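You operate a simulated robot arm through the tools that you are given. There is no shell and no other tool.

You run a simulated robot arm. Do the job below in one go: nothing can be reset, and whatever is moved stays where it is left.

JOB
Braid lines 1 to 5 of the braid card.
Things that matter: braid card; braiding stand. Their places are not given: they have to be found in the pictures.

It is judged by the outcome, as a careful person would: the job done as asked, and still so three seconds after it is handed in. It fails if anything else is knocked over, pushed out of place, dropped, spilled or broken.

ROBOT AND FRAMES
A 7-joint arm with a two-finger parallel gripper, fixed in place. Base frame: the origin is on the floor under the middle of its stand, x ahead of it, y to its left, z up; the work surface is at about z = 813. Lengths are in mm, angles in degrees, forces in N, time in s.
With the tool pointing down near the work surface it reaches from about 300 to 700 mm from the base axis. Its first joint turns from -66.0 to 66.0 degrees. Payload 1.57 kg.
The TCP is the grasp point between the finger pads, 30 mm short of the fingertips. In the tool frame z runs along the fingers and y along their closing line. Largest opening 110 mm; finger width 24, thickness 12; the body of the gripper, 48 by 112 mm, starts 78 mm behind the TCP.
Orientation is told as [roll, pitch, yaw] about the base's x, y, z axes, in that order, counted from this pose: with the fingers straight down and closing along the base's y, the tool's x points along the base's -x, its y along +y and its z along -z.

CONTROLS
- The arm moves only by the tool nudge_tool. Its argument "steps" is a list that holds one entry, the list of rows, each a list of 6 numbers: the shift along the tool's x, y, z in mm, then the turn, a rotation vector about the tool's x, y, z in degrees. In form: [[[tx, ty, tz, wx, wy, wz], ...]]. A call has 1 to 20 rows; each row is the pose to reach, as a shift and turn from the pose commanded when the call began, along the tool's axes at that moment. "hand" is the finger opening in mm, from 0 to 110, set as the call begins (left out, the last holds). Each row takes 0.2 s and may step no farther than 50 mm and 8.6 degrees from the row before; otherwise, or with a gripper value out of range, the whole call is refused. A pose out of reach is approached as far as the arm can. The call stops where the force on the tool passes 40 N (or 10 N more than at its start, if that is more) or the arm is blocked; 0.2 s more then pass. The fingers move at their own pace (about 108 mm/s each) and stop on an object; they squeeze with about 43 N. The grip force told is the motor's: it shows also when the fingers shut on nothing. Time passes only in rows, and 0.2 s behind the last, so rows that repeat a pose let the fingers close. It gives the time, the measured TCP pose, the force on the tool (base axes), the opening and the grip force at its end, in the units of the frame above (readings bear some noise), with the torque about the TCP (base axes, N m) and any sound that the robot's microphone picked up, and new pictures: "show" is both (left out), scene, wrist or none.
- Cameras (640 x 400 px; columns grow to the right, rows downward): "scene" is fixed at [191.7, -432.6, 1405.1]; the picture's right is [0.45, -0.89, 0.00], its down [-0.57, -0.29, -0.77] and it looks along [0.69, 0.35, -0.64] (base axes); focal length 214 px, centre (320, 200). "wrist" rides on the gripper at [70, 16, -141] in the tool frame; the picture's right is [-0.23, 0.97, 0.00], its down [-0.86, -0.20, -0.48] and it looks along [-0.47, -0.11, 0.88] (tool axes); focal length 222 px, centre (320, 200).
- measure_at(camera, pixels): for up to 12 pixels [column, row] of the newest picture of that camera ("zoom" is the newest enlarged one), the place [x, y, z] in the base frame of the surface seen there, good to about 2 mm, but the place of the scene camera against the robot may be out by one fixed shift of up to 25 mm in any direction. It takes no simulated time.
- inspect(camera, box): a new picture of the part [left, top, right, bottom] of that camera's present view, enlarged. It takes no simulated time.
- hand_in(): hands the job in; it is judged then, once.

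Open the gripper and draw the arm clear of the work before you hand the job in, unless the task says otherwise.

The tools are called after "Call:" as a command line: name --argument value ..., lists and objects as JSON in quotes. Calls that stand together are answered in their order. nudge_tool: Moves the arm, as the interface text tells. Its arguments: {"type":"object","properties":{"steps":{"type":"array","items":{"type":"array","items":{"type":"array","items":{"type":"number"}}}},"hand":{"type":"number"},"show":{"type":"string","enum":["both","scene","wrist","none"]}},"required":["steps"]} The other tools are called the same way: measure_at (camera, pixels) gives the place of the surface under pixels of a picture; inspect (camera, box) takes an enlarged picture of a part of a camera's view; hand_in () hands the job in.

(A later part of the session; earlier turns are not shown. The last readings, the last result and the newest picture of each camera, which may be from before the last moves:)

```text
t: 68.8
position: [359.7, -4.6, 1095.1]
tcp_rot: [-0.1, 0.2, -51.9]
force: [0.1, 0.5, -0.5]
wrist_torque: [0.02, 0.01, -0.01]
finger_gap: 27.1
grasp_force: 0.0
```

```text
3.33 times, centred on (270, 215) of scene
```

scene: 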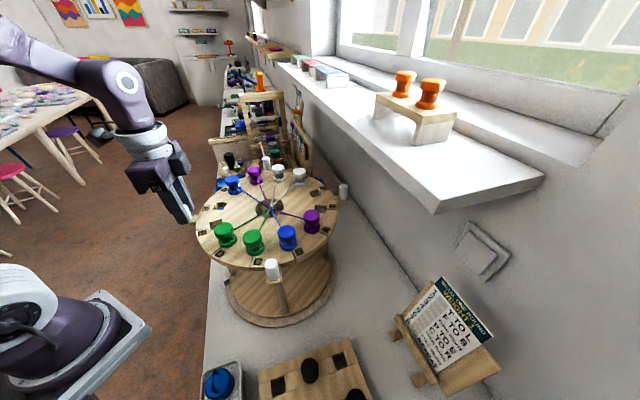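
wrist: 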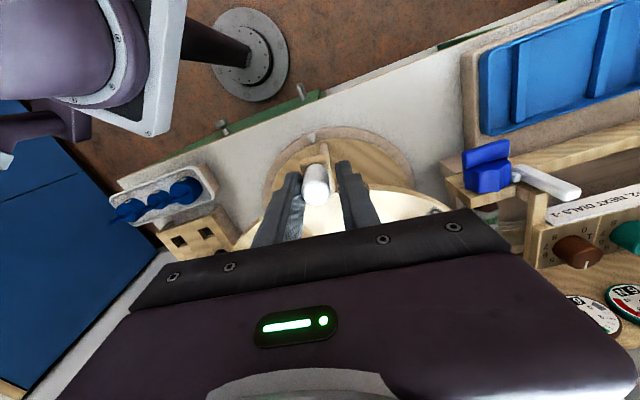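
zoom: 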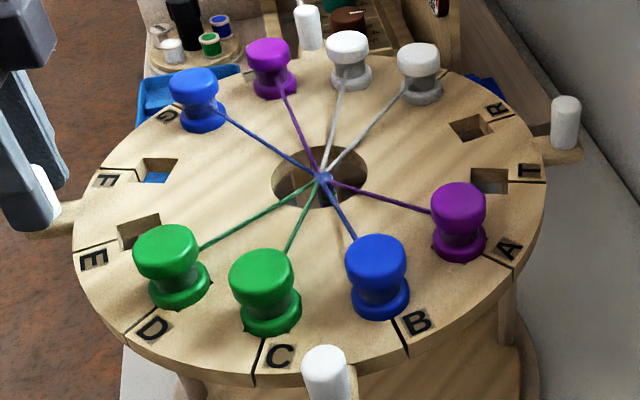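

Rotation so far ≈51°, all bobbins stay put. Continuing another 36° clockwise.

Call:
nudge_tool --steps '[[[-0.25, 9.4, 0, 0, 0, 3], [-0.98, 18.78, 0, 0, 0, 6], [-2.21, 28.11, 0, 0, 0, 9], [-3.93, 37.36, 0, 0, 0, 12], [-6.12, 46.51, 0, 0, 0, 15], [-8.8, 55.53, 0, 0, 0, 18], [-11.94, 64.4, 0, 0, 0, 21], [-15.54, 73.09, 0, 0, 0, 24], [-19.59, 81.58, 0, 0, 0, 27], [-24.08, 89.85, 0, 0, 0, 30], [-28.99, 97.87, 0, 0, 0, 33], [-34.32, 105.63, 0, 0, 0, 36]]]'

Call:
inspect --camera "scene" --box '[185, 155, 355, 275]'

Call:
inspect --camera "wrist" --box '[240, 110, 400, 230]'

```text
t: 71.4
position: [464.0, 34.6, 1093.3]
tcp_rot: [0.0, 0.1, -88.0]
force: [1.7, 0.5, -0.2]
wrist_torque: [0.01, 0.01, -0.02]
finger_gap: 28.1
grasp_force: 0.6
```

scene: 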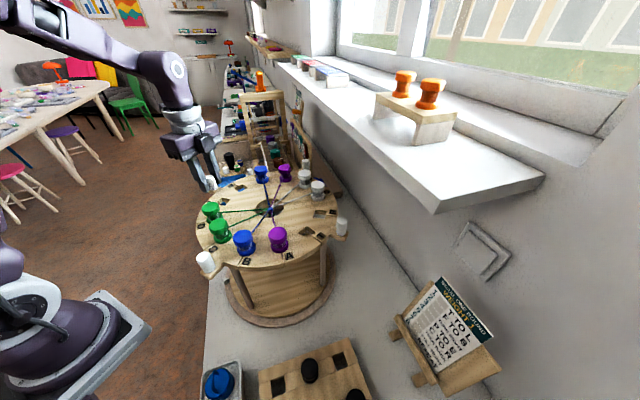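
wrist: 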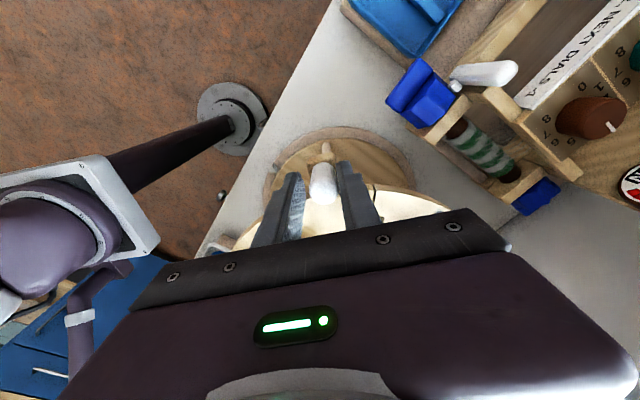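

```text
3.33 times, centred on (270, 215) of scene
```

zoom: 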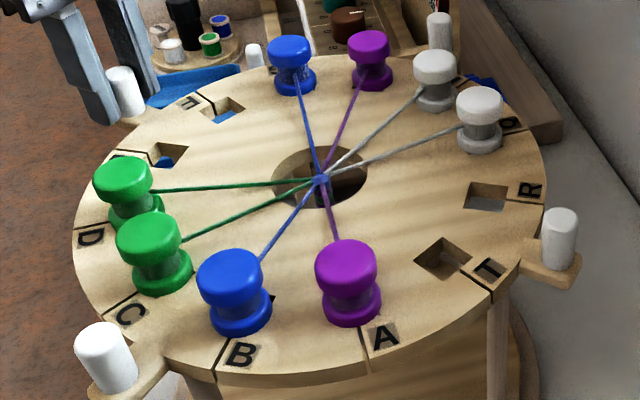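

```text
3.33 times, centred on (320, 170) of wrist
```

zoom: 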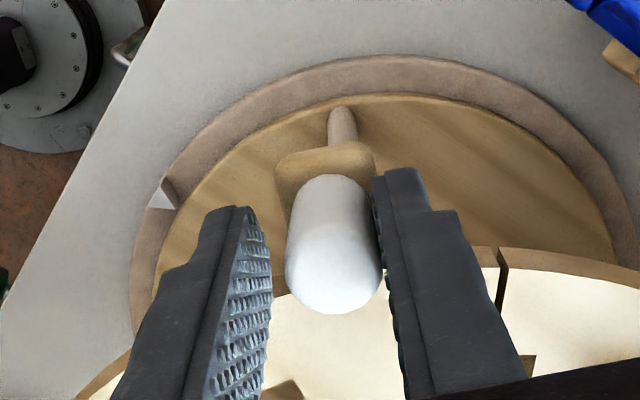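

The handle has jumped ahead to the leading finger – a detent seems to pull it toward the 90° position. I open the fingers to let it settle and then check.

Call:
nudge_tool --hand 44 --steps '[[[0, 0, 0, 0, 0, 0], [0, 0, 0, 0, 0, 0], [0, 0, 0, 0, 0, 0]]]' --show "wrist"

Call:
inspect --camera "wrist" --box '[240, 110, 400, 230]'

```text
t: 72.2
position: [463.0, 34.0, 1094.2]
tcp_rot: [-0.1, 0.1, -87.8]
force: [-0.1, 0.1, -0.1]
wrist_torque: [-0.02, 0.0, 0.04]
finger_gap: 44.1
grasp_force: 0.0
```

wrist: 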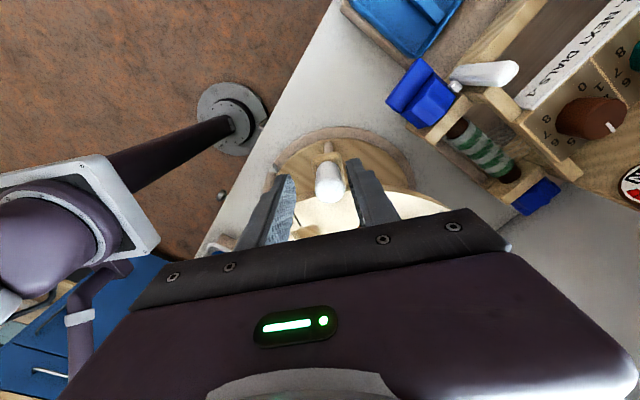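

```text
3.33 times, centred on (320, 170) of wrist
```

zoom: 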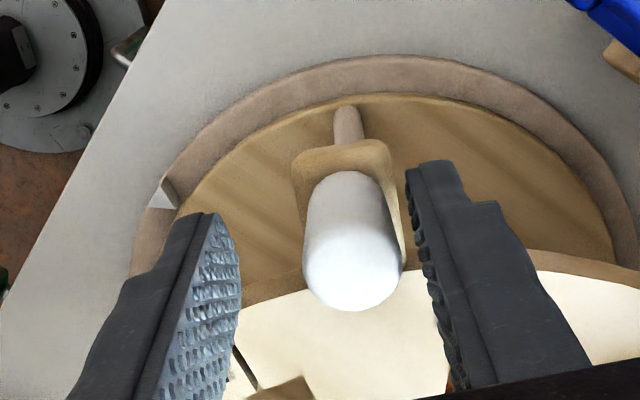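

The handle settled at ≈90.0° – a quarter-turn detent. I raise the tool straight up clear of it and check the disc.

Call:
nudge_tool --steps '[[[0, 0, -15, 0, 0, 0], [0, 0, -40, 0, 0, 0], [0, 0, -70, 0, 0, 0], [0, 0, -100, 0, 0, 0], [0, 0, -120, 0, 0, 0], [0, 0, -120, 0, 0, 0]]]'

Call:
inspect --camera "scene" --box '[185, 155, 355, 275]'

```text
t: 73.6
position: [462.0, 32.5, 1215.6]
tcp_rot: [-0.1, 0.1, -87.8]
force: [0.7, -0.3, 0.1]
wrist_torque: [0.02, -0.01, 0.02]
finger_gap: 44.1
grasp_force: 0.1
```

scene: 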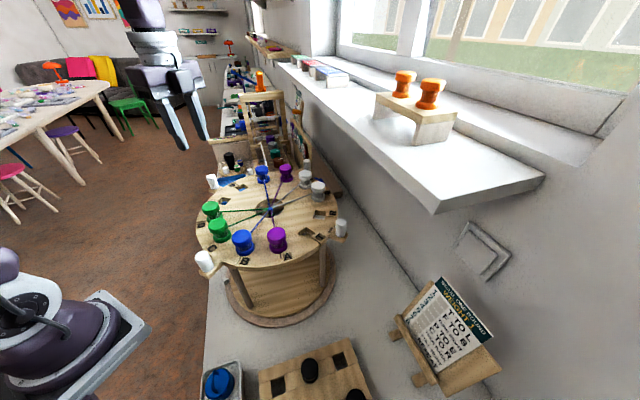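
wrist: 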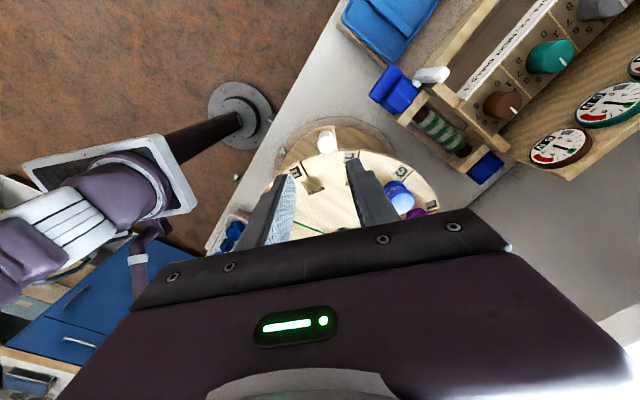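

```text
3.33 times, centred on (270, 215) of scene
```

zoom: 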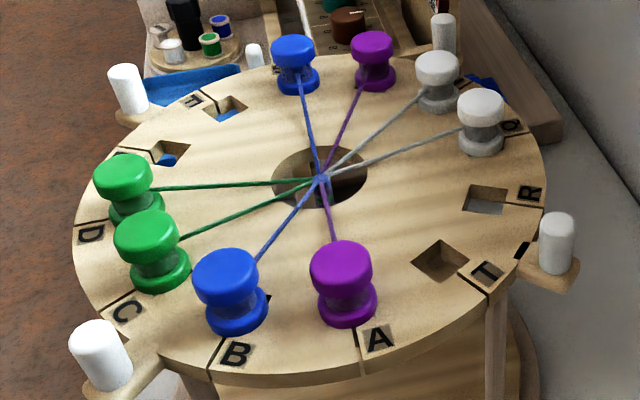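

The disc is turned right exactly a quarter: P is now where T was (345°), E where L was (105°), C at 165°, R at 285°. Now line 4: I fly to above P at ≈(585,-176), yaw -15°.

Call:
nudge_tool --hand 50 --steps '[[[-20, 10, 0, 0, 0, -7], [-40, 20, 5, 0, 0, -14], [-60, 31, 10, 0, 0, -21], [-80, 42, 15, 0, 0, -28], [-100, 53, 22, 0, 0, -35], [-120, 64, 30, 0, 0, -42], [-140, 75, 38, 0, 0, -49], [-160, 86, 46, 0, 0, -56], [-180, 97, 55, 0, 0, -63], [-200, 107, 60, 0, 0, -69], [-213.7, 114.9, 63, 0, 0, -73], [-213.7, 114.9, 63, 0, 0, -73], [-213.7, 114.9, 63, 0, 0, -73]]]'

Call:
inspect --camera "wrist" --box '[240, 110, 400, 210]'

```text
t: 76.4
position: [585.6, -175.8, 1150.2]
tcp_rot: [0.1, 0.1, -14.8]
force: [-0.2, 0.7, 0.0]
wrist_torque: [0.0, 0.03, -0.03]
finger_gap: 50.2
grasp_force: 0.1
```

scene: 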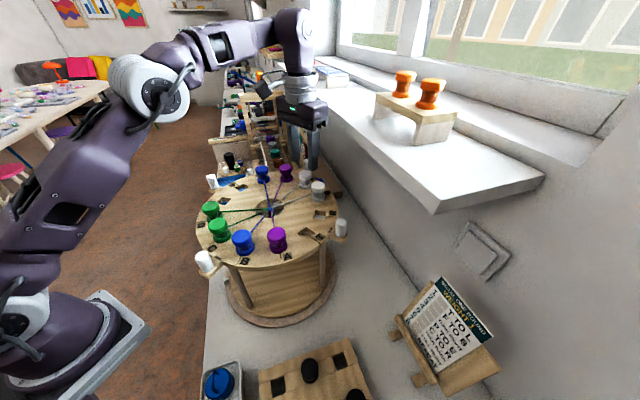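
wrist: 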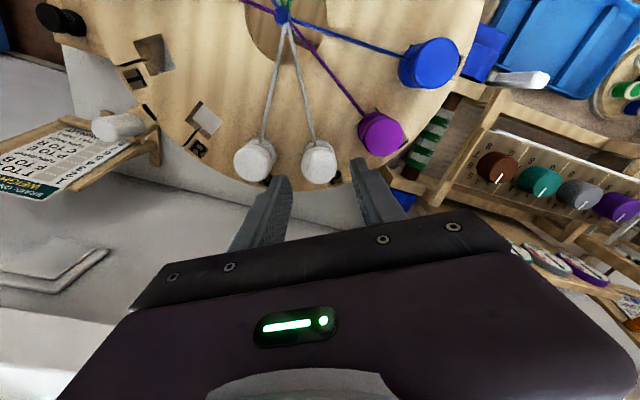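

```text
4.00 times, centred on (320, 160) of wrist
```

zoom: 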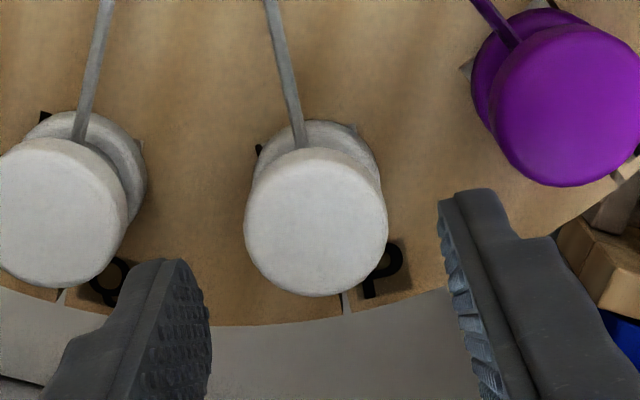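

The label next to this white bobbin reads P. I measure its head centre.

Call:
measure_at --camera "zoom" --pixels '[[251, 224], [382, 224], [251, 224], [382, 224], [316, 162], [316, 288], [316, 162], [316, 288], [270, 178], [362, 270], [270, 270], [362, 178]]'

Call:
measure_at --camera "zoom" --pixels '[[150, 275], [120, 320], [100, 350], [470, 200], [500, 260], [520, 300], [316, 224], [316, 224], [316, 224], [490, 230], [130, 300], [140, 290]]'

```text
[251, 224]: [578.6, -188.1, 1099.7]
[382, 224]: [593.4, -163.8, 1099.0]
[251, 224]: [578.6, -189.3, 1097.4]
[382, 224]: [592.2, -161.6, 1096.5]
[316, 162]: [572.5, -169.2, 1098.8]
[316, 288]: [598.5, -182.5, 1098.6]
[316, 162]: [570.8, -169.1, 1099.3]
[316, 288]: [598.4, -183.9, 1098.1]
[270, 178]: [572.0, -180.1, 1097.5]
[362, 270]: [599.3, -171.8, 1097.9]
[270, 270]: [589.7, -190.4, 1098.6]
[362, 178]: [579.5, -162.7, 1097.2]
```

```text
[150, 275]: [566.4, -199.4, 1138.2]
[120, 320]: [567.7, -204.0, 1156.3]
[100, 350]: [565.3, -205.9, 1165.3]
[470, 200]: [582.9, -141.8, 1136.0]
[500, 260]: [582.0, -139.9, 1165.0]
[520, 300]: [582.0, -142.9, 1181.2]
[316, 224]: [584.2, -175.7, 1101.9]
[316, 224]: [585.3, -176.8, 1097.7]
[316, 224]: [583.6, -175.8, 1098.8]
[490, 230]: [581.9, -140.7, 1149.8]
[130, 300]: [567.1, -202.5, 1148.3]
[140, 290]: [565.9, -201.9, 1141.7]
```

P's head centre (585.3,-176.05) matches the TCP (585.6,-175.8). Descending 56 mm to grip height.

Call:
nudge_tool --steps '[[[0, 0, 15, 0, 0, 0], [0, 0, 30, 0, 0, 0], [0, 0, 44, 0, 0, 0], [0, -0.3, 56, 0, 0, 0], [0, -0.3, 56, 0, 0, 0], [0, -0.3, 56, 0, 0, 0]]]' --show "wrist"

Call:
inspect --camera "wrist" --box '[240, 130, 400, 230]'

```text
t: 77.8
position: [585.8, -173.4, 1095.0]
tcp_rot: [-0.1, 0.2, -14.8]
force: [-0.5, -0.5, 0.0]
wrist_torque: [0.03, 0.01, -0.01]
finger_gap: 50.2
grasp_force: 0.0
```

wrist: 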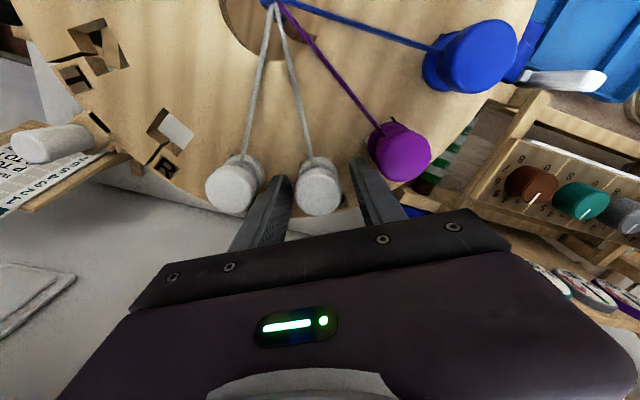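

```text
4.00 times, centred on (320, 180) of wrist
```

zoom: 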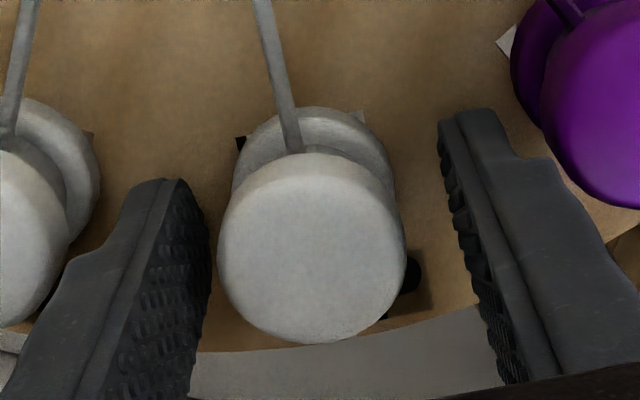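

The bobbin is ~2 mm toward the left finger; I shift tool y by -2 and then close.

Call:
nudge_tool --steps '[[[0, -2, 0, 0, 0, 0], [0, -2, 0, 0, 0, 0]]]' --show "none"

Call:
nudge_tool --hand 0 --steps '[[[0, 0, 0, 0, 0, 0], [0, 0, 0, 0, 0, 0], [0, 0, 0, 0, 0, 0], [0, 0, 0, 0, 0, 0]]]' --show "wrist"

Call:
inspect --camera "wrist" --box '[240, 130, 400, 230]'

```text
t: 78.4
position: [585.3, -176.1, 1093.1]
tcp_rot: [0.0, 0.1, -14.9]
force: [0.0, -0.7, -0.4]
wrist_torque: [0.01, 0.0, 0.03]
finger_gap: 50.1
grasp_force: 0.0
```

```text
t: 79.4
position: [586.0, -176.9, 1096.8]
tcp_rot: [0.0, 0.1, -14.8]
force: [0.3, -0.6, 1.1]
wrist_torque: [-0.02, 0.0, -0.01]
finger_gap: 33.1
grasp_force: 40.6
```

wrist: 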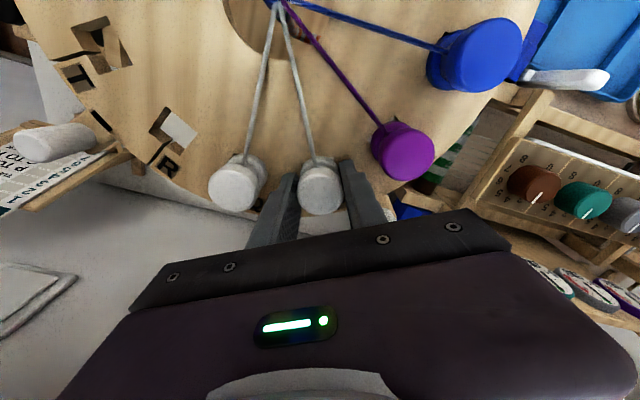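

```text
4.00 times, centred on (320, 180) of wrist
```

zoom: 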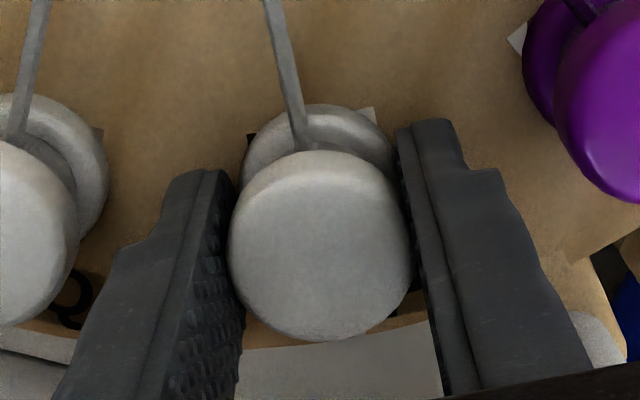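

Gripped (33.1 mm). Lifting 50 mm.

Call:
nudge_tool --steps '[[[0, 0, -5, 0, 0, 0], [0, 0, -10, 0, 0, 0], [0, 0, -16, 0, 0, 0], [0, 0, -24, 0, 0, 0], [0, 0, -32, 0, 0, 0], [0, 0, -41, 0, 0, 0], [0, 0, -50, 0, 0, 0], [0, 0, -50, 0, 0, 0]]]'

Call:
inspect --camera "scene" --box '[265, 130, 345, 200]'

```text
t: 81.2
position: [586.8, -177.1, 1144.4]
tcp_rot: [-0.1, 0.1, -14.8]
force: [-1.0, 0.5, -1.4]
wrist_torque: [0.0, 0.01, 0.01]
finger_gap: 33.0
grasp_force: 41.1
```

scene: 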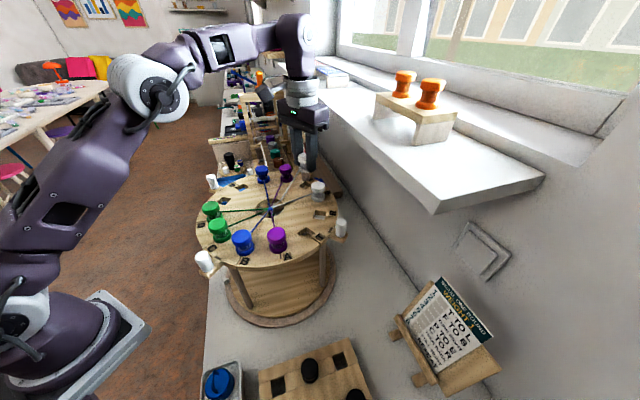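
wrist: 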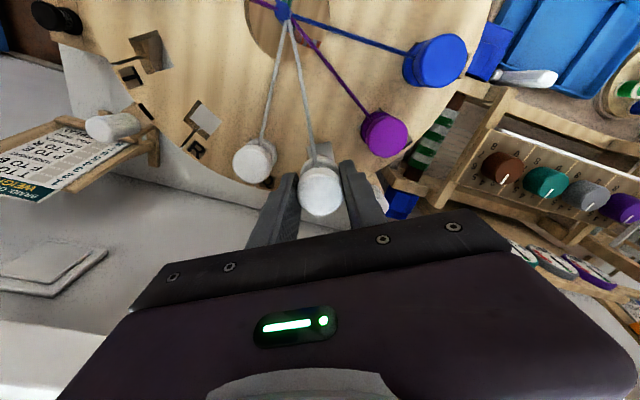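

```text
5.71 times, centred on (305, 165) of scene
```

zoom: 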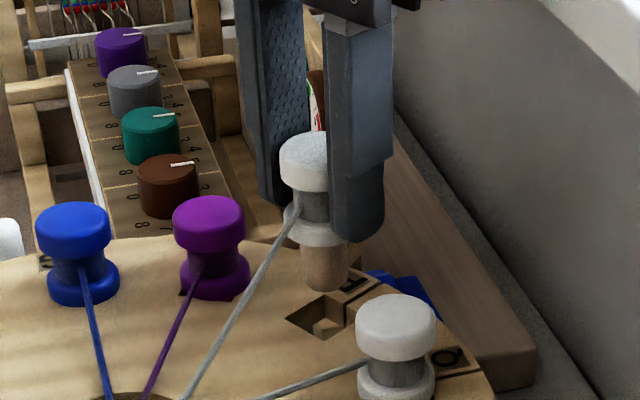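

The white P bobbin is free. I carry it across to above E's hole (where L was before) with +120° yaw.

Call:
nudge_tool --steps '[[[6, 3, -18, 0, 0, -4], [16, 9, -36, 0, 0, -12], [28, 16, -40, 0, 0, -20], [40, 23, -40, 0, 0, -28], [52, 30, -40, 0, 0, -36], [64, 37, -40, 0, 0, -44], [76, 44, -40, 0, 0, -52], [88, 51, -40, 0, 0, -60], [100, 58, -40, 0, 0, -68], [112, 65, -40, 0, 0, -76], [124, 72, -40, 0, 0, -84], [136, 79, -40, 0, 0, -92], [148, 86, -40, 0, 0, -100], [160, 93, -40, 0, 0, -108], [171, 99, -40, 0, 0, -115], [178.9, 103.3, -40, 0, 0, -120], [178.9, 103.3, -40, 0, 0, -120], [178.9, 103.3, -20, 0, 0, -120], [178.9, 103.3, 0, 0, 0, -120], [178.9, 103.3, 0, 0, 0, -120]]]'

Call:
inspect --camera "wrist" --box '[260, 120, 380, 220]'

```text
t: 85.4
position: [440.5, -31.2, 1144.9]
tcp_rot: [0.1, -0.1, 105.2]
force: [0.6, 0.4, -0.2]
wrist_torque: [0.0, 0.01, 0.0]
finger_gap: 33.0
grasp_force: 41.1
```

scene: 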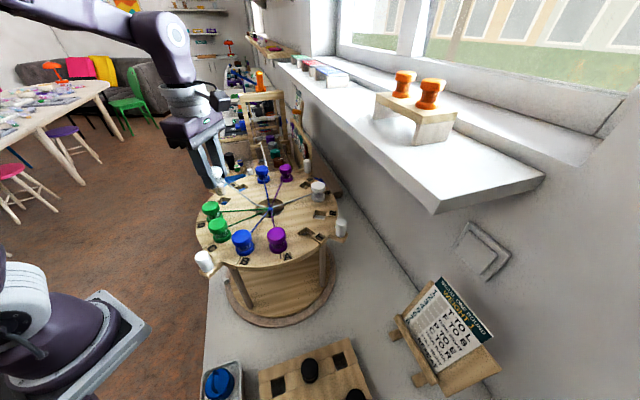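
wrist: 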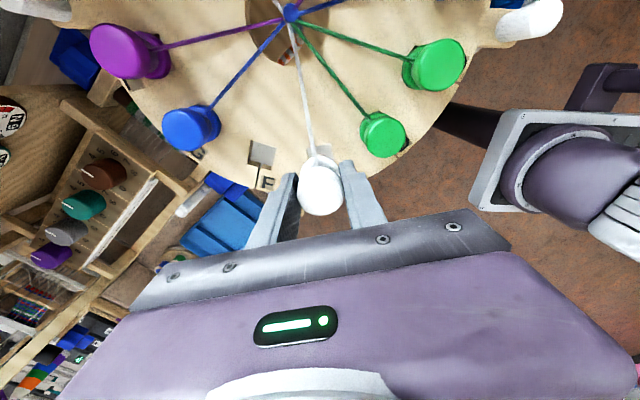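

```text
4.00 times, centred on (320, 170) of wrist
```

zoom: 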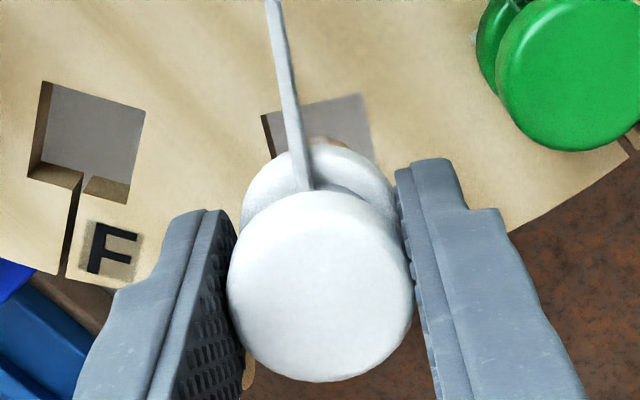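

I measure the bobbin head and the E hole corners.

Call:
measure_at --camera "zoom" --pixels '[[235, 286], [405, 286], [235, 286], [405, 286], [320, 205], [320, 370], [320, 205], [320, 370], [260, 228], [380, 345], [260, 345], [380, 228]]'

Call:
measure_at --camera "zoom" --pixels '[[258, 113], [365, 88], [379, 162], [258, 113], [365, 88], [310, 100], [374, 120], [268, 145], [258, 112], [366, 87], [375, 140], [345, 93]]'

```text
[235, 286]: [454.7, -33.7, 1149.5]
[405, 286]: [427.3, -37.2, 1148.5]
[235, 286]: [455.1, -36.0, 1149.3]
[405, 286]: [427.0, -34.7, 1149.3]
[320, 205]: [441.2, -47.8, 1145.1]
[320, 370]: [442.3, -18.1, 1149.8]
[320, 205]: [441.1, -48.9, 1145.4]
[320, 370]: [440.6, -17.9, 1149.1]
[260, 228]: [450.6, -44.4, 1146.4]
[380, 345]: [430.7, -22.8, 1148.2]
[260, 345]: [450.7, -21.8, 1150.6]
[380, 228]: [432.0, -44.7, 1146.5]
```

```text
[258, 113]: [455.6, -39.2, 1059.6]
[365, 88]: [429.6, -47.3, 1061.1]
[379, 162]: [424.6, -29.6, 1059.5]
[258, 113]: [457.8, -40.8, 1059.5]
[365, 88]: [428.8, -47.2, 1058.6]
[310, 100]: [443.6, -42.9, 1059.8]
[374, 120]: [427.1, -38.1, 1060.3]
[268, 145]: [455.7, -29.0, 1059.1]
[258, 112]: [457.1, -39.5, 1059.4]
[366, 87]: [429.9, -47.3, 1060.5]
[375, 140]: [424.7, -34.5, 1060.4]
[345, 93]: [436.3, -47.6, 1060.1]
```

The bobbin seems ~3 mm inward of the hole centre. I shift outward (-3.0, +0.5 tool x,y) and lower to just above the hole to check visually.

Call:
nudge_tool --steps '[[[-3, 0.5, 5, 0, 0, 0], [-3, 0.5, 14, 0, 0, 0], [-3, 0.5, 20, 0, 0, 0], [-3, 0.5, 20, 0, 0, 0]]]'

Call:
inspect --camera "scene" --box '[205, 165, 255, 205]'

Call:
inspect --camera "wrist" --box '[260, 120, 380, 220]'

```text
t: 86.4
position: [439.2, -29.3, 1124.3]
tcp_rot: [0.0, -0.1, 105.2]
force: [-0.5, 0.5, -1.2]
wrist_torque: [-0.02, -0.03, 0.01]
finger_gap: 32.8
grasp_force: 41.3
```

scene: 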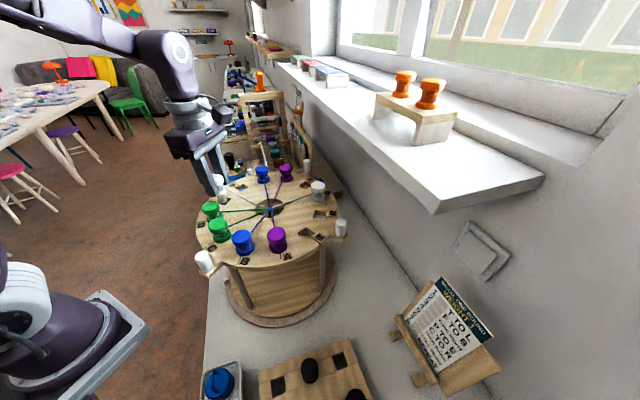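
wrist: 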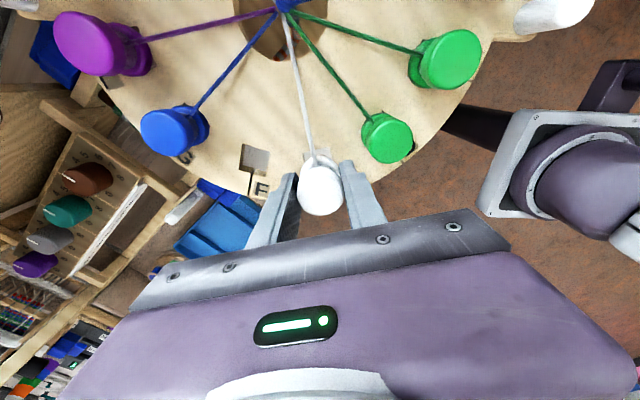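

```text
10.00 times, centred on (230, 185) of scene
```

zoom: 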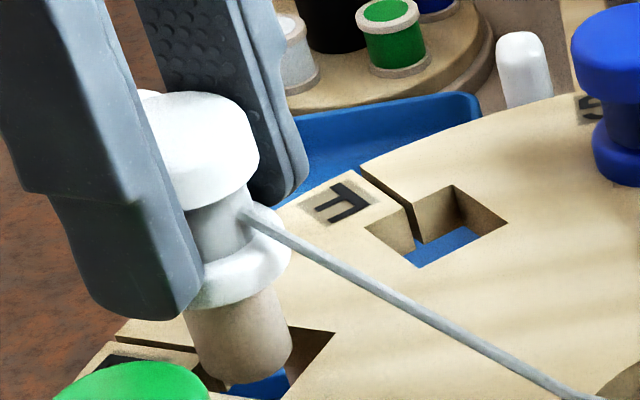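

```text
4.00 times, centred on (320, 170) of wrist
```

zoom: 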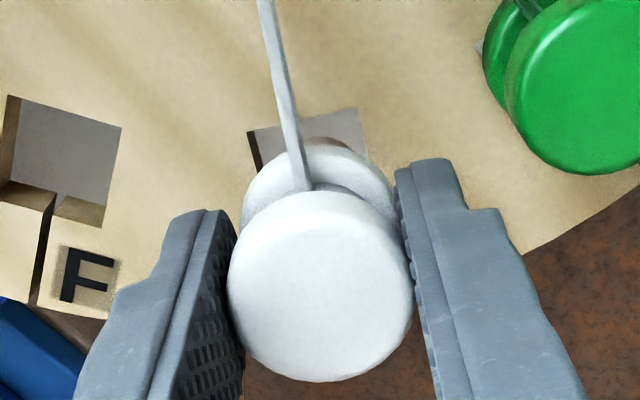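

Call:
measure_at --camera "zoom" --pixels '[[235, 286], [405, 286], [235, 286], [405, 286], [320, 205], [320, 370], [320, 205], [320, 370], [260, 228], [380, 345], [260, 345], [380, 228]]'

Call:
inspect --camera "wrist" --box '[280, 130, 360, 180]'

```text
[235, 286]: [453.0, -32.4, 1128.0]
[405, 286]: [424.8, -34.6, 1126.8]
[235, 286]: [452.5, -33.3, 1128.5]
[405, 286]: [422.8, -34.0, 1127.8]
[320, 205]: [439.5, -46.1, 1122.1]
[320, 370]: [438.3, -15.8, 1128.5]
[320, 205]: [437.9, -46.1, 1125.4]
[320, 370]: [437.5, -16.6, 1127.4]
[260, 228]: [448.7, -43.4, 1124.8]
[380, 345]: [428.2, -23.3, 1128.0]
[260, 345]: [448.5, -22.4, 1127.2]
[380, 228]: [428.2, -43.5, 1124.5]
```

```text
8.00 times, centred on (320, 155) of wrist
```

zoom: 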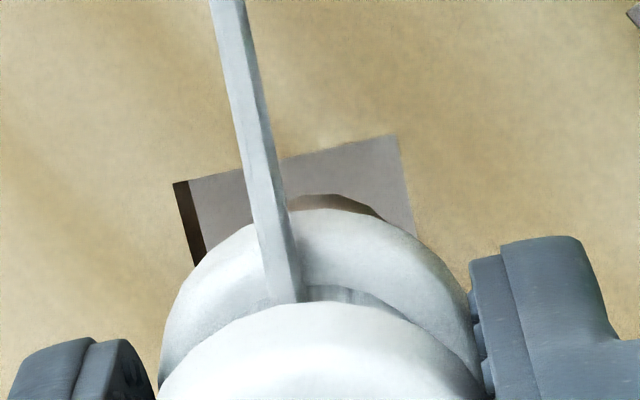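

Compared with the successful L insertion, the bobbin is ~1 mm right and ~1 mm inward. I adjust (-0.8,-1.0) and lower 12 mm.

Call:
nudge_tool --steps '[[[-0.8, -1, 0, 0, 0, 0], [-0.8, -1, 4, 0, 0, 0], [-0.8, -1, 8, 0, 0, 0], [-0.8, -1, 12, 0, 0, 0], [-0.8, -1, 12, 0, 0, 0]]]' --show "wrist"

Call:
inspect --camera "wrist" --box '[280, 130, 360, 180]'

Call:
inspect --camera "scene" --box '[205, 165, 255, 205]'

```text
t: 87.6
position: [438.1, -27.4, 1112.5]
tcp_rot: [0.1, -0.1, 105.1]
force: [0.1, -0.6, -0.5]
wrist_torque: [-0.02, 0.0, -0.01]
finger_gap: 33.1
grasp_force: 40.7
```

wrist: 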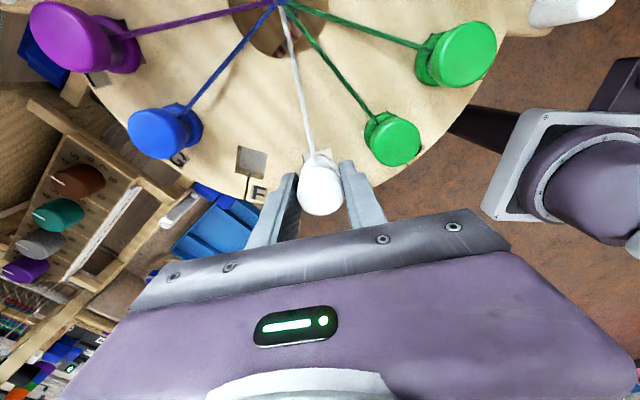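

```text
8.00 times, centred on (320, 155) of wrist
```

zoom: 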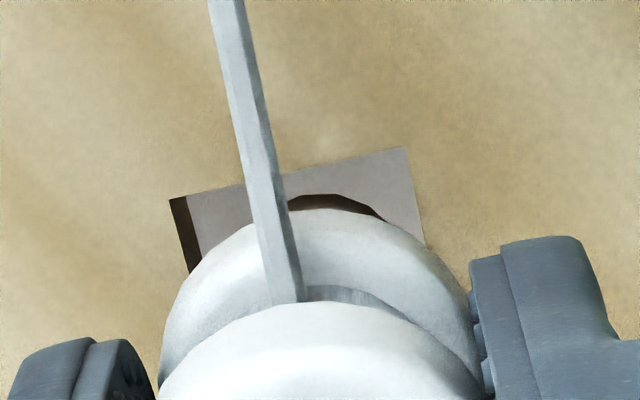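

```text
10.00 times, centred on (230, 185) of scene
```

zoom: 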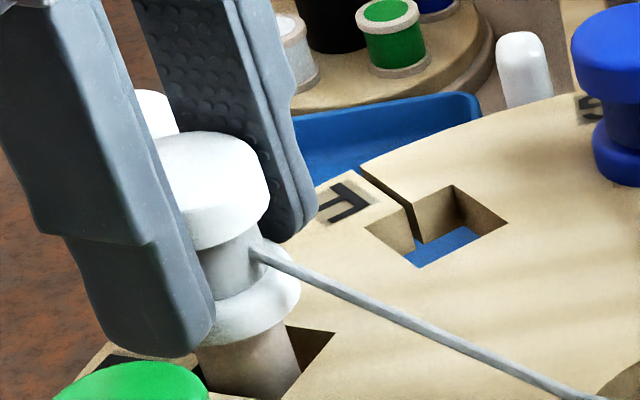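

The peg is in the hole with no force, matching the L insertion. Lowering the remaining ~17 mm.

Call:
nudge_tool --steps '[[[0, 0, 4, 0, 0, 0], [0, 0, 8, 0, 0, 0], [0, 0, 12, 0, 0, 0], [0, 0, 15, 0, 0, 0], [0, 0, 15, 0, 0, 0]]]' --show "wrist"

Call:
inspect --camera "scene" --box '[205, 165, 255, 205]'

Call:
inspect --camera "wrist" --box '[280, 130, 360, 180]'

```text
t: 88.8
position: [438.4, -27.3, 1098.1]
tcp_rot: [0.1, 0.0, 105.2]
force: [0.0, 1.1, 0.4]
wrist_torque: [-0.01, 0.02, -0.03]
finger_gap: 33.1
grasp_force: 41.0
```

wrist: 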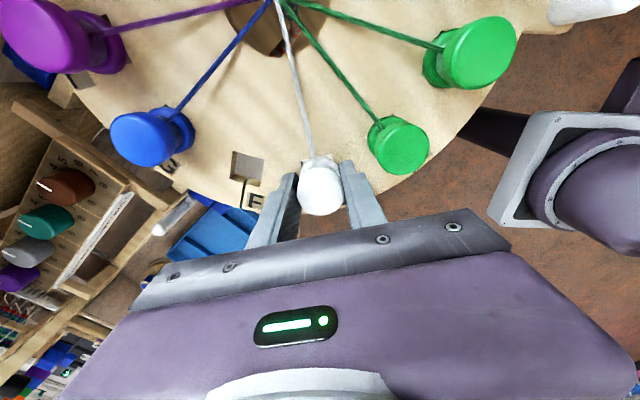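

```text
10.00 times, centred on (230, 185) of scene
```

zoom: 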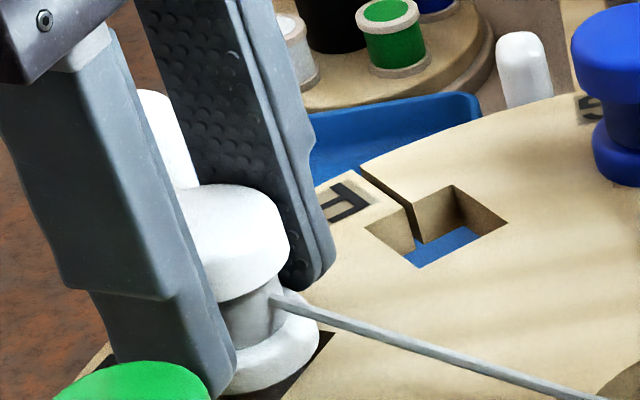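

```text
8.00 times, centred on (320, 155) of wrist
```

zoom: 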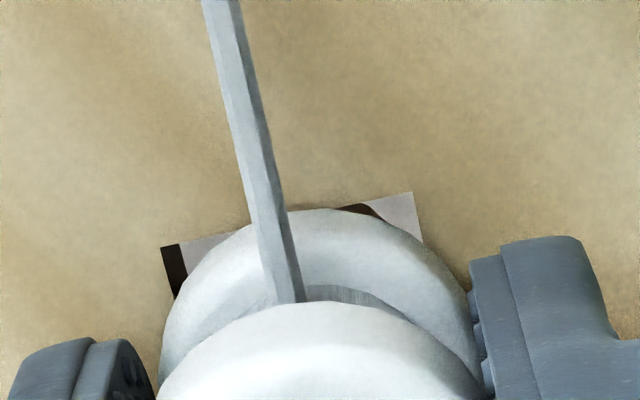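

Almost seated. Lowering 2.2 mm more and opening to 50 mm.

Call:
nudge_tool --steps '[[[0, 0, 1.5, 0, 0, 0], [0, 0, 2.2, 0, 0, 0], [0, 0, 2.2, 0, 0, 0]]]' --show "none"

Call:
nudge_tool --hand 50 --steps '[[[0, 0, 0, 0, 0, 0], [0, 0, 0, 0, 0, 0], [0, 0, 0, 0, 0, 0]]]' --show "wrist"

Call:
inspect --camera "wrist" --box '[260, 120, 380, 220]'

Call:
inspect --camera "scene" --box '[205, 165, 255, 205]'

```text
t: 89.6
position: [439.0, -27.4, 1095.3]
tcp_rot: [0.1, -0.1, 105.2]
force: [0.5, -0.4, -1.8]
wrist_torque: [0.0, -0.02, 0.02]
finger_gap: 33.0
grasp_force: 41.2
```

```text
t: 90.4
position: [438.0, -27.9, 1096.2]
tcp_rot: [0.1, -0.1, 105.2]
force: [1.2, 0.6, 0.3]
wrist_torque: [0.02, -0.03, -0.03]
finger_gap: 50.2
grasp_force: 0.2
```

wrist: 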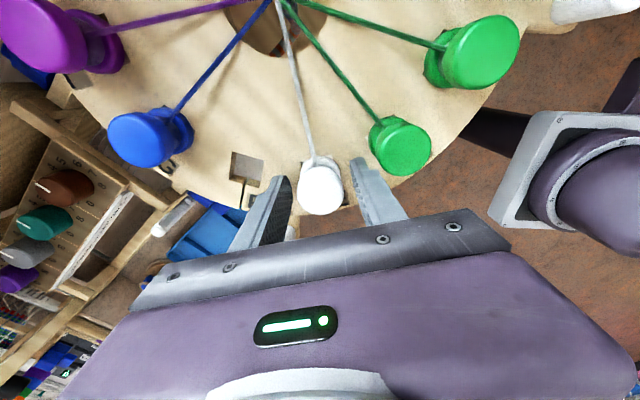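

```text
4.00 times, centred on (320, 170) of wrist
```

zoom: 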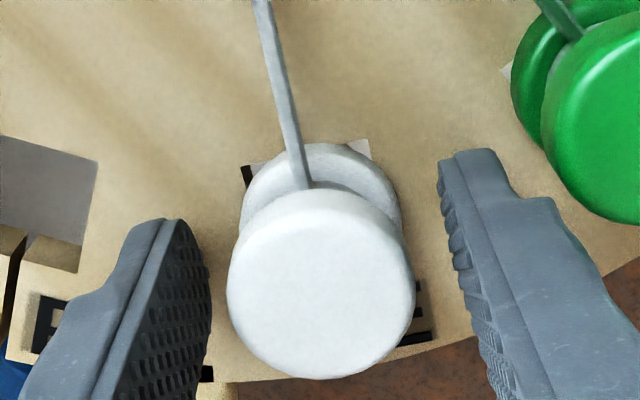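

```text
10.00 times, centred on (230, 185) of scene
```

zoom: 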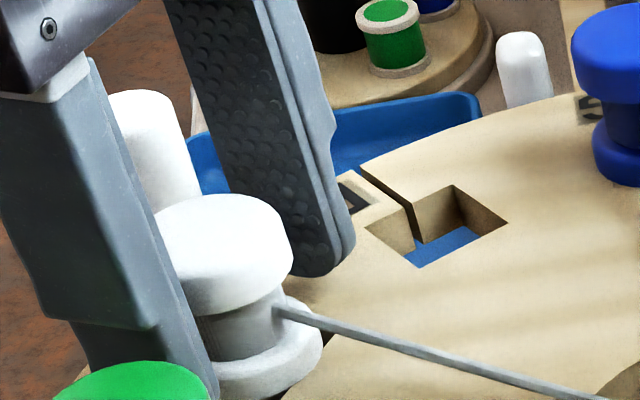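

E now holds the white bobbin, seated. I lift straight up 90 mm.

Call:
nudge_tool --steps '[[[0, 0, -10, 0, 0, 0], [0, 0, -25, 0, 0, 0], [0, 0, -50, 0, 0, 0], [0, 0, -75, 0, 0, 0], [0, 0, -90, 0, 0, 0], [0, 0, -90, 0, 0, 0]]]'

Call:
inspect --camera "scene" --box '[185, 155, 355, 275]'

```text
t: 91.8
position: [438.9, -27.3, 1185.4]
tcp_rot: [0.0, -0.2, 105.2]
force: [-0.4, -0.1, -0.7]
wrist_torque: [0.02, -0.01, -0.02]
finger_gap: 50.1
grasp_force: 0.0
```

scene: 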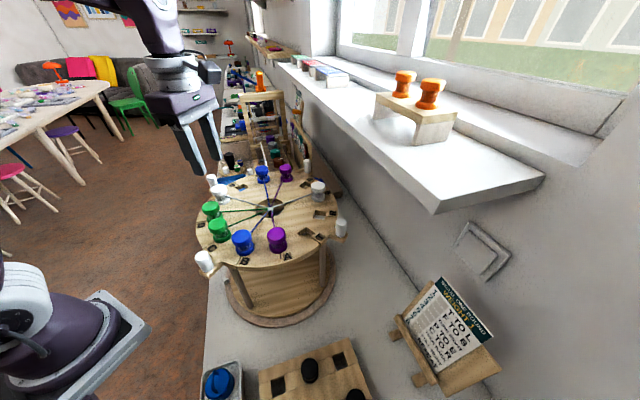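
wrist: 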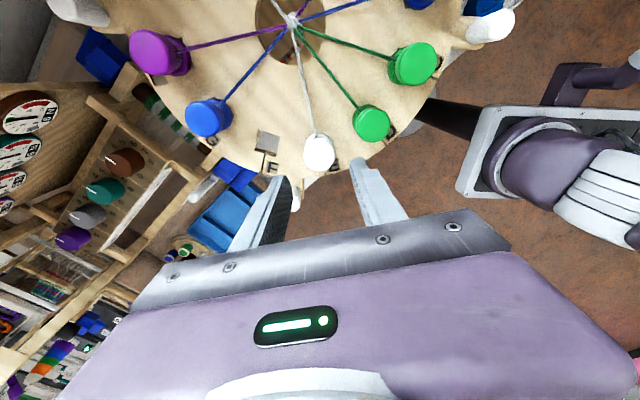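

```text
3.33 times, centred on (270, 215) of scene
```

zoom: 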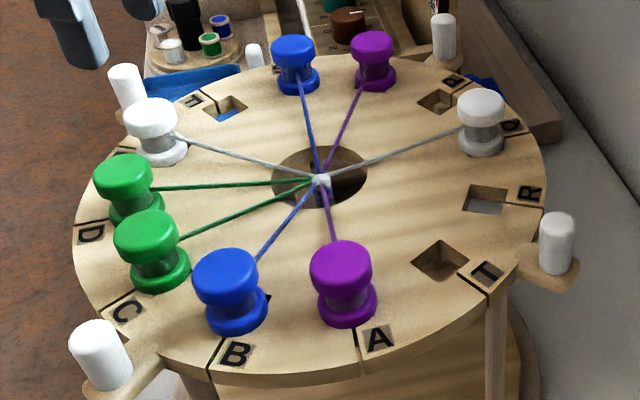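

Line 4 is done (white in E, knot white). Now line 5: I move above C (at 165°, ≈(356,-115)) with yaw 150°.

Call:
nudge_tool --steps '[[[8, 13, 0, 0, 0, -6], [17, 27, 0, 0, 0, -12], [26, 42, 0, 0, 0, -18], [35, 57, 0, 0, 0, -25], [45, 73, 0, 0, 0, -32], [54, 88, 0, 0, 0, -39], [63.1, 102.4, 10, 0, 0, -45], [63.1, 102.4, 25, 0, 0, -45], [63.1, 102.4, 35, 0, 0, -45], [63.1, 102.4, 35, 0, 0, -45]]]'

Call:
inspect --camera "wrist" --box '[240, 100, 400, 220]'

```text
t: 94.0
position: [356.1, -115.5, 1149.2]
tcp_rot: [-0.1, 0.0, 150.2]
force: [-0.6, -0.2, 0.8]
wrist_torque: [-0.02, -0.02, 0.02]
finger_gap: 50.2
grasp_force: 0.1
```

scene: 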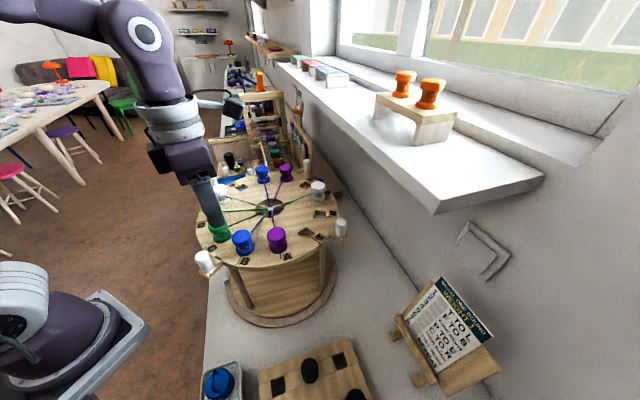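
wrist: 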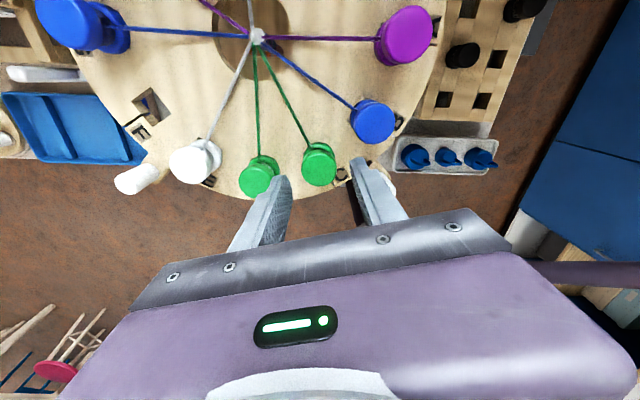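

```text
3.33 times, centred on (320, 160) of wrist
```

zoom: 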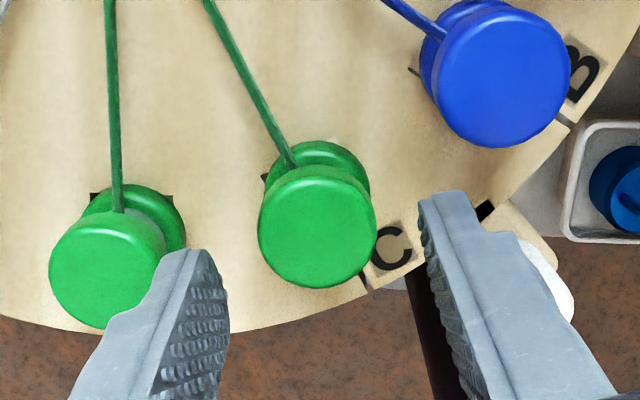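

The bobbin by label C is centred between the fingers. Measuring its head.

Call:
measure_at --camera "zoom" --pixels '[[264, 228], [370, 228], [264, 228], [370, 228], [317, 176], [317, 281], [317, 176], [317, 281], [280, 191], [354, 265], [280, 265], [354, 191]]'

Call:
measure_at --camera "zoom" --pixels '[[165, 275], [145, 310], [130, 340], [455, 210], [480, 250], [505, 300], [155, 290], [465, 225], [317, 228], [317, 228], [317, 228], [317, 228]]'

```text
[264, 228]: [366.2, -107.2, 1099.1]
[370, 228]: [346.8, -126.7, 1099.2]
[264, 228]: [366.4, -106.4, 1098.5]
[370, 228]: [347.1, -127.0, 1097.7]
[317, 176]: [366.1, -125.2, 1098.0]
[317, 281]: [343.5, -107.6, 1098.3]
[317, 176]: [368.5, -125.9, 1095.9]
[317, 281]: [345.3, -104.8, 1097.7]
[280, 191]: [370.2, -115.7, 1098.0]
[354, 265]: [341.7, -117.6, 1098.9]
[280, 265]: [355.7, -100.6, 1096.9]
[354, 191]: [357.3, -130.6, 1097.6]
```

```text
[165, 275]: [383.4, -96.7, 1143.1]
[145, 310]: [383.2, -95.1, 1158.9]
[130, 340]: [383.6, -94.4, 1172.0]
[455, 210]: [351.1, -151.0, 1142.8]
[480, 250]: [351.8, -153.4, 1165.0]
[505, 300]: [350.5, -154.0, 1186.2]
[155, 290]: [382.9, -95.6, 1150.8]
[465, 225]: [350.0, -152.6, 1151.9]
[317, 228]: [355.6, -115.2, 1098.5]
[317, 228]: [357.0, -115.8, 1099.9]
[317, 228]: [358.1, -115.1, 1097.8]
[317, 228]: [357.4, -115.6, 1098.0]
```

C's head centre ≈(356.3,-116.2), TCP within ~1 mm. Descending 55 mm with a slight correction.

Call:
nudge_tool --steps '[[[-0.5, -0.7, 0, 0, 0, 0], [-0.5, -0.7, 15, 0, 0, 0], [-0.5, -0.7, 30, 0, 0, 0], [-0.5, -0.7, 44, 0, 0, 0], [-0.5, -0.7, 55, 0, 0, 0], [-0.5, -0.7, 55, 0, 0, 0]]]' --show "wrist"

Call:
inspect --camera "wrist" --box '[240, 130, 400, 230]'

```text
t: 95.4
position: [355.7, -114.2, 1095.7]
tcp_rot: [0.0, -0.1, 150.3]
force: [-0.5, -0.3, -0.5]
wrist_torque: [0.02, 0.02, -0.01]
finger_gap: 50.0
grasp_force: 0.1
```

wrist: 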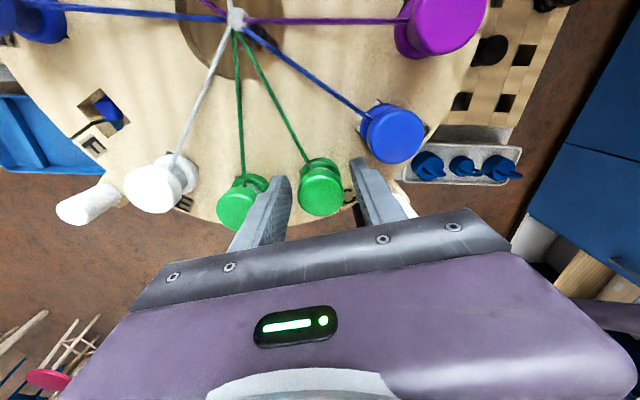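

```text
4.00 times, centred on (320, 180) of wrist
```

zoom: 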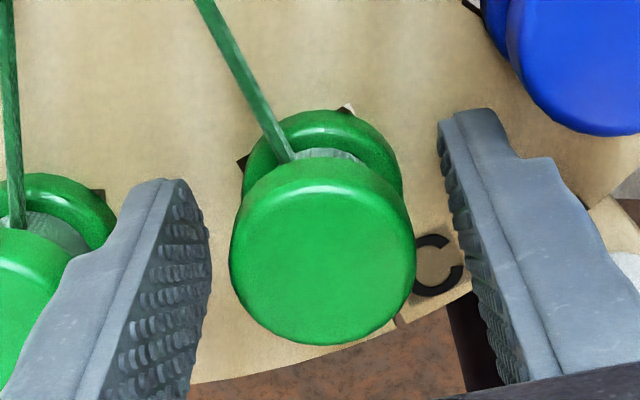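

Head centred between the fingers with no contact. Closing and then lifting.

Call:
nudge_tool --hand 0 --steps '[[[0, 0, 0, 0, 0, 0], [0, 0, 0, 0, 0, 0], [0, 0, 0, 0, 0, 0], [0, 0, 0, 0, 0, 0]]]' --show "wrist"

Call:
inspect --camera "wrist" --box '[240, 130, 400, 230]'

```text
t: 96.4
position: [356.4, -116.1, 1095.8]
tcp_rot: [-0.1, -0.1, 150.3]
force: [0.1, 0.6, 0.0]
wrist_torque: [0.01, 0.05, -0.03]
finger_gap: 32.6
grasp_force: 40.4
```

wrist: 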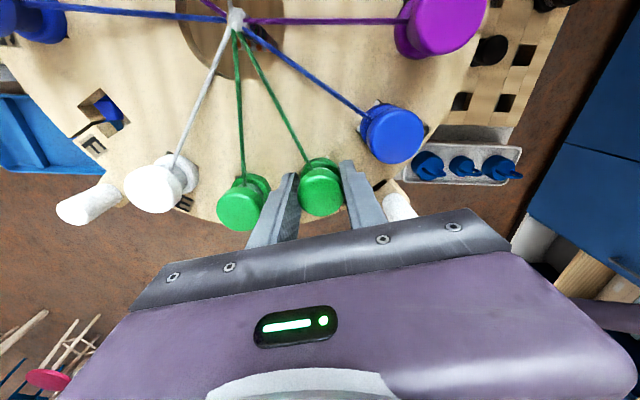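

```text
4.00 times, centred on (320, 180) of wrist
```

zoom: 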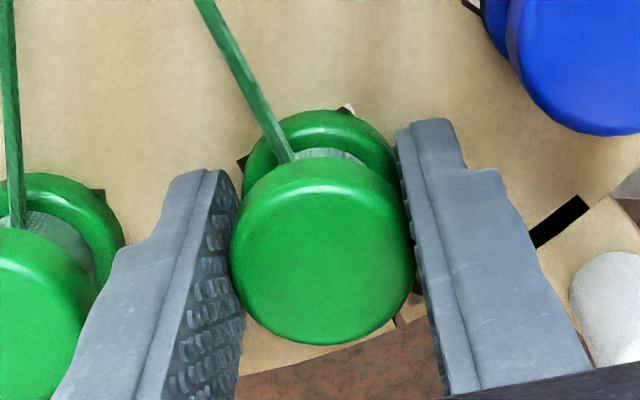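

Gripped at 32.6 mm. Lifting straight up.

Call:
nudge_tool --steps '[[[0, 0, -5, 0, 0, 0], [0, 0, -12, 0, 0, 0], [0, 0, -20, 0, 0, 0], [0, 0, -32, 0, 0, 0], [0, 0, -46, 0, 0, 0], [0, 0, -60, 0, 0, 0], [0, 0, -75, 0, 0, 0], [0, 0, -90, 0, 0, 0], [0, 0, -90, 0, 0, 0]]]'

```text
t: 98.4
position: [356.9, -114.1, 1185.8]
tcp_rot: [0.0, -0.2, 150.3]
force: [-0.5, -0.5, -1.0]
wrist_torque: [-0.01, 0.01, 0.0]
finger_gap: 32.9
grasp_force: 40.8
```

scene: 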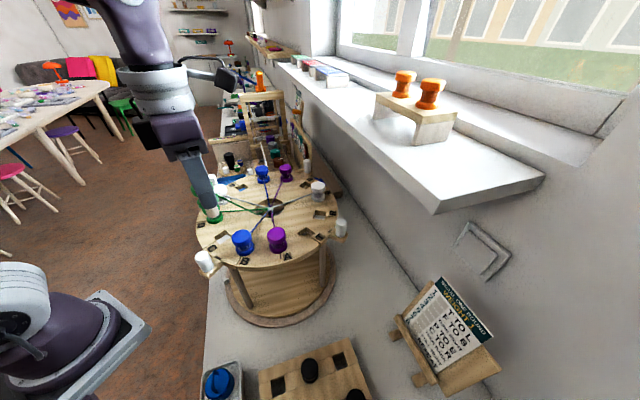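
wrist: 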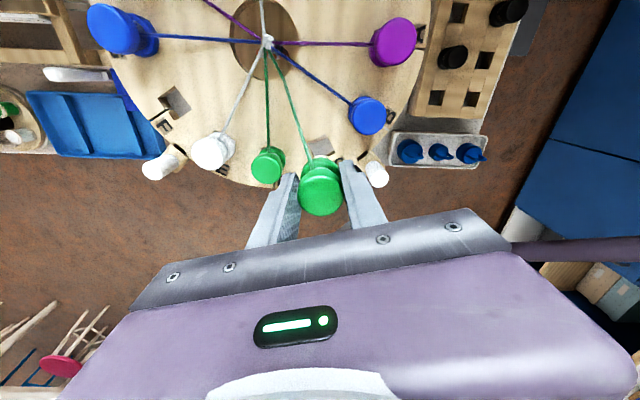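

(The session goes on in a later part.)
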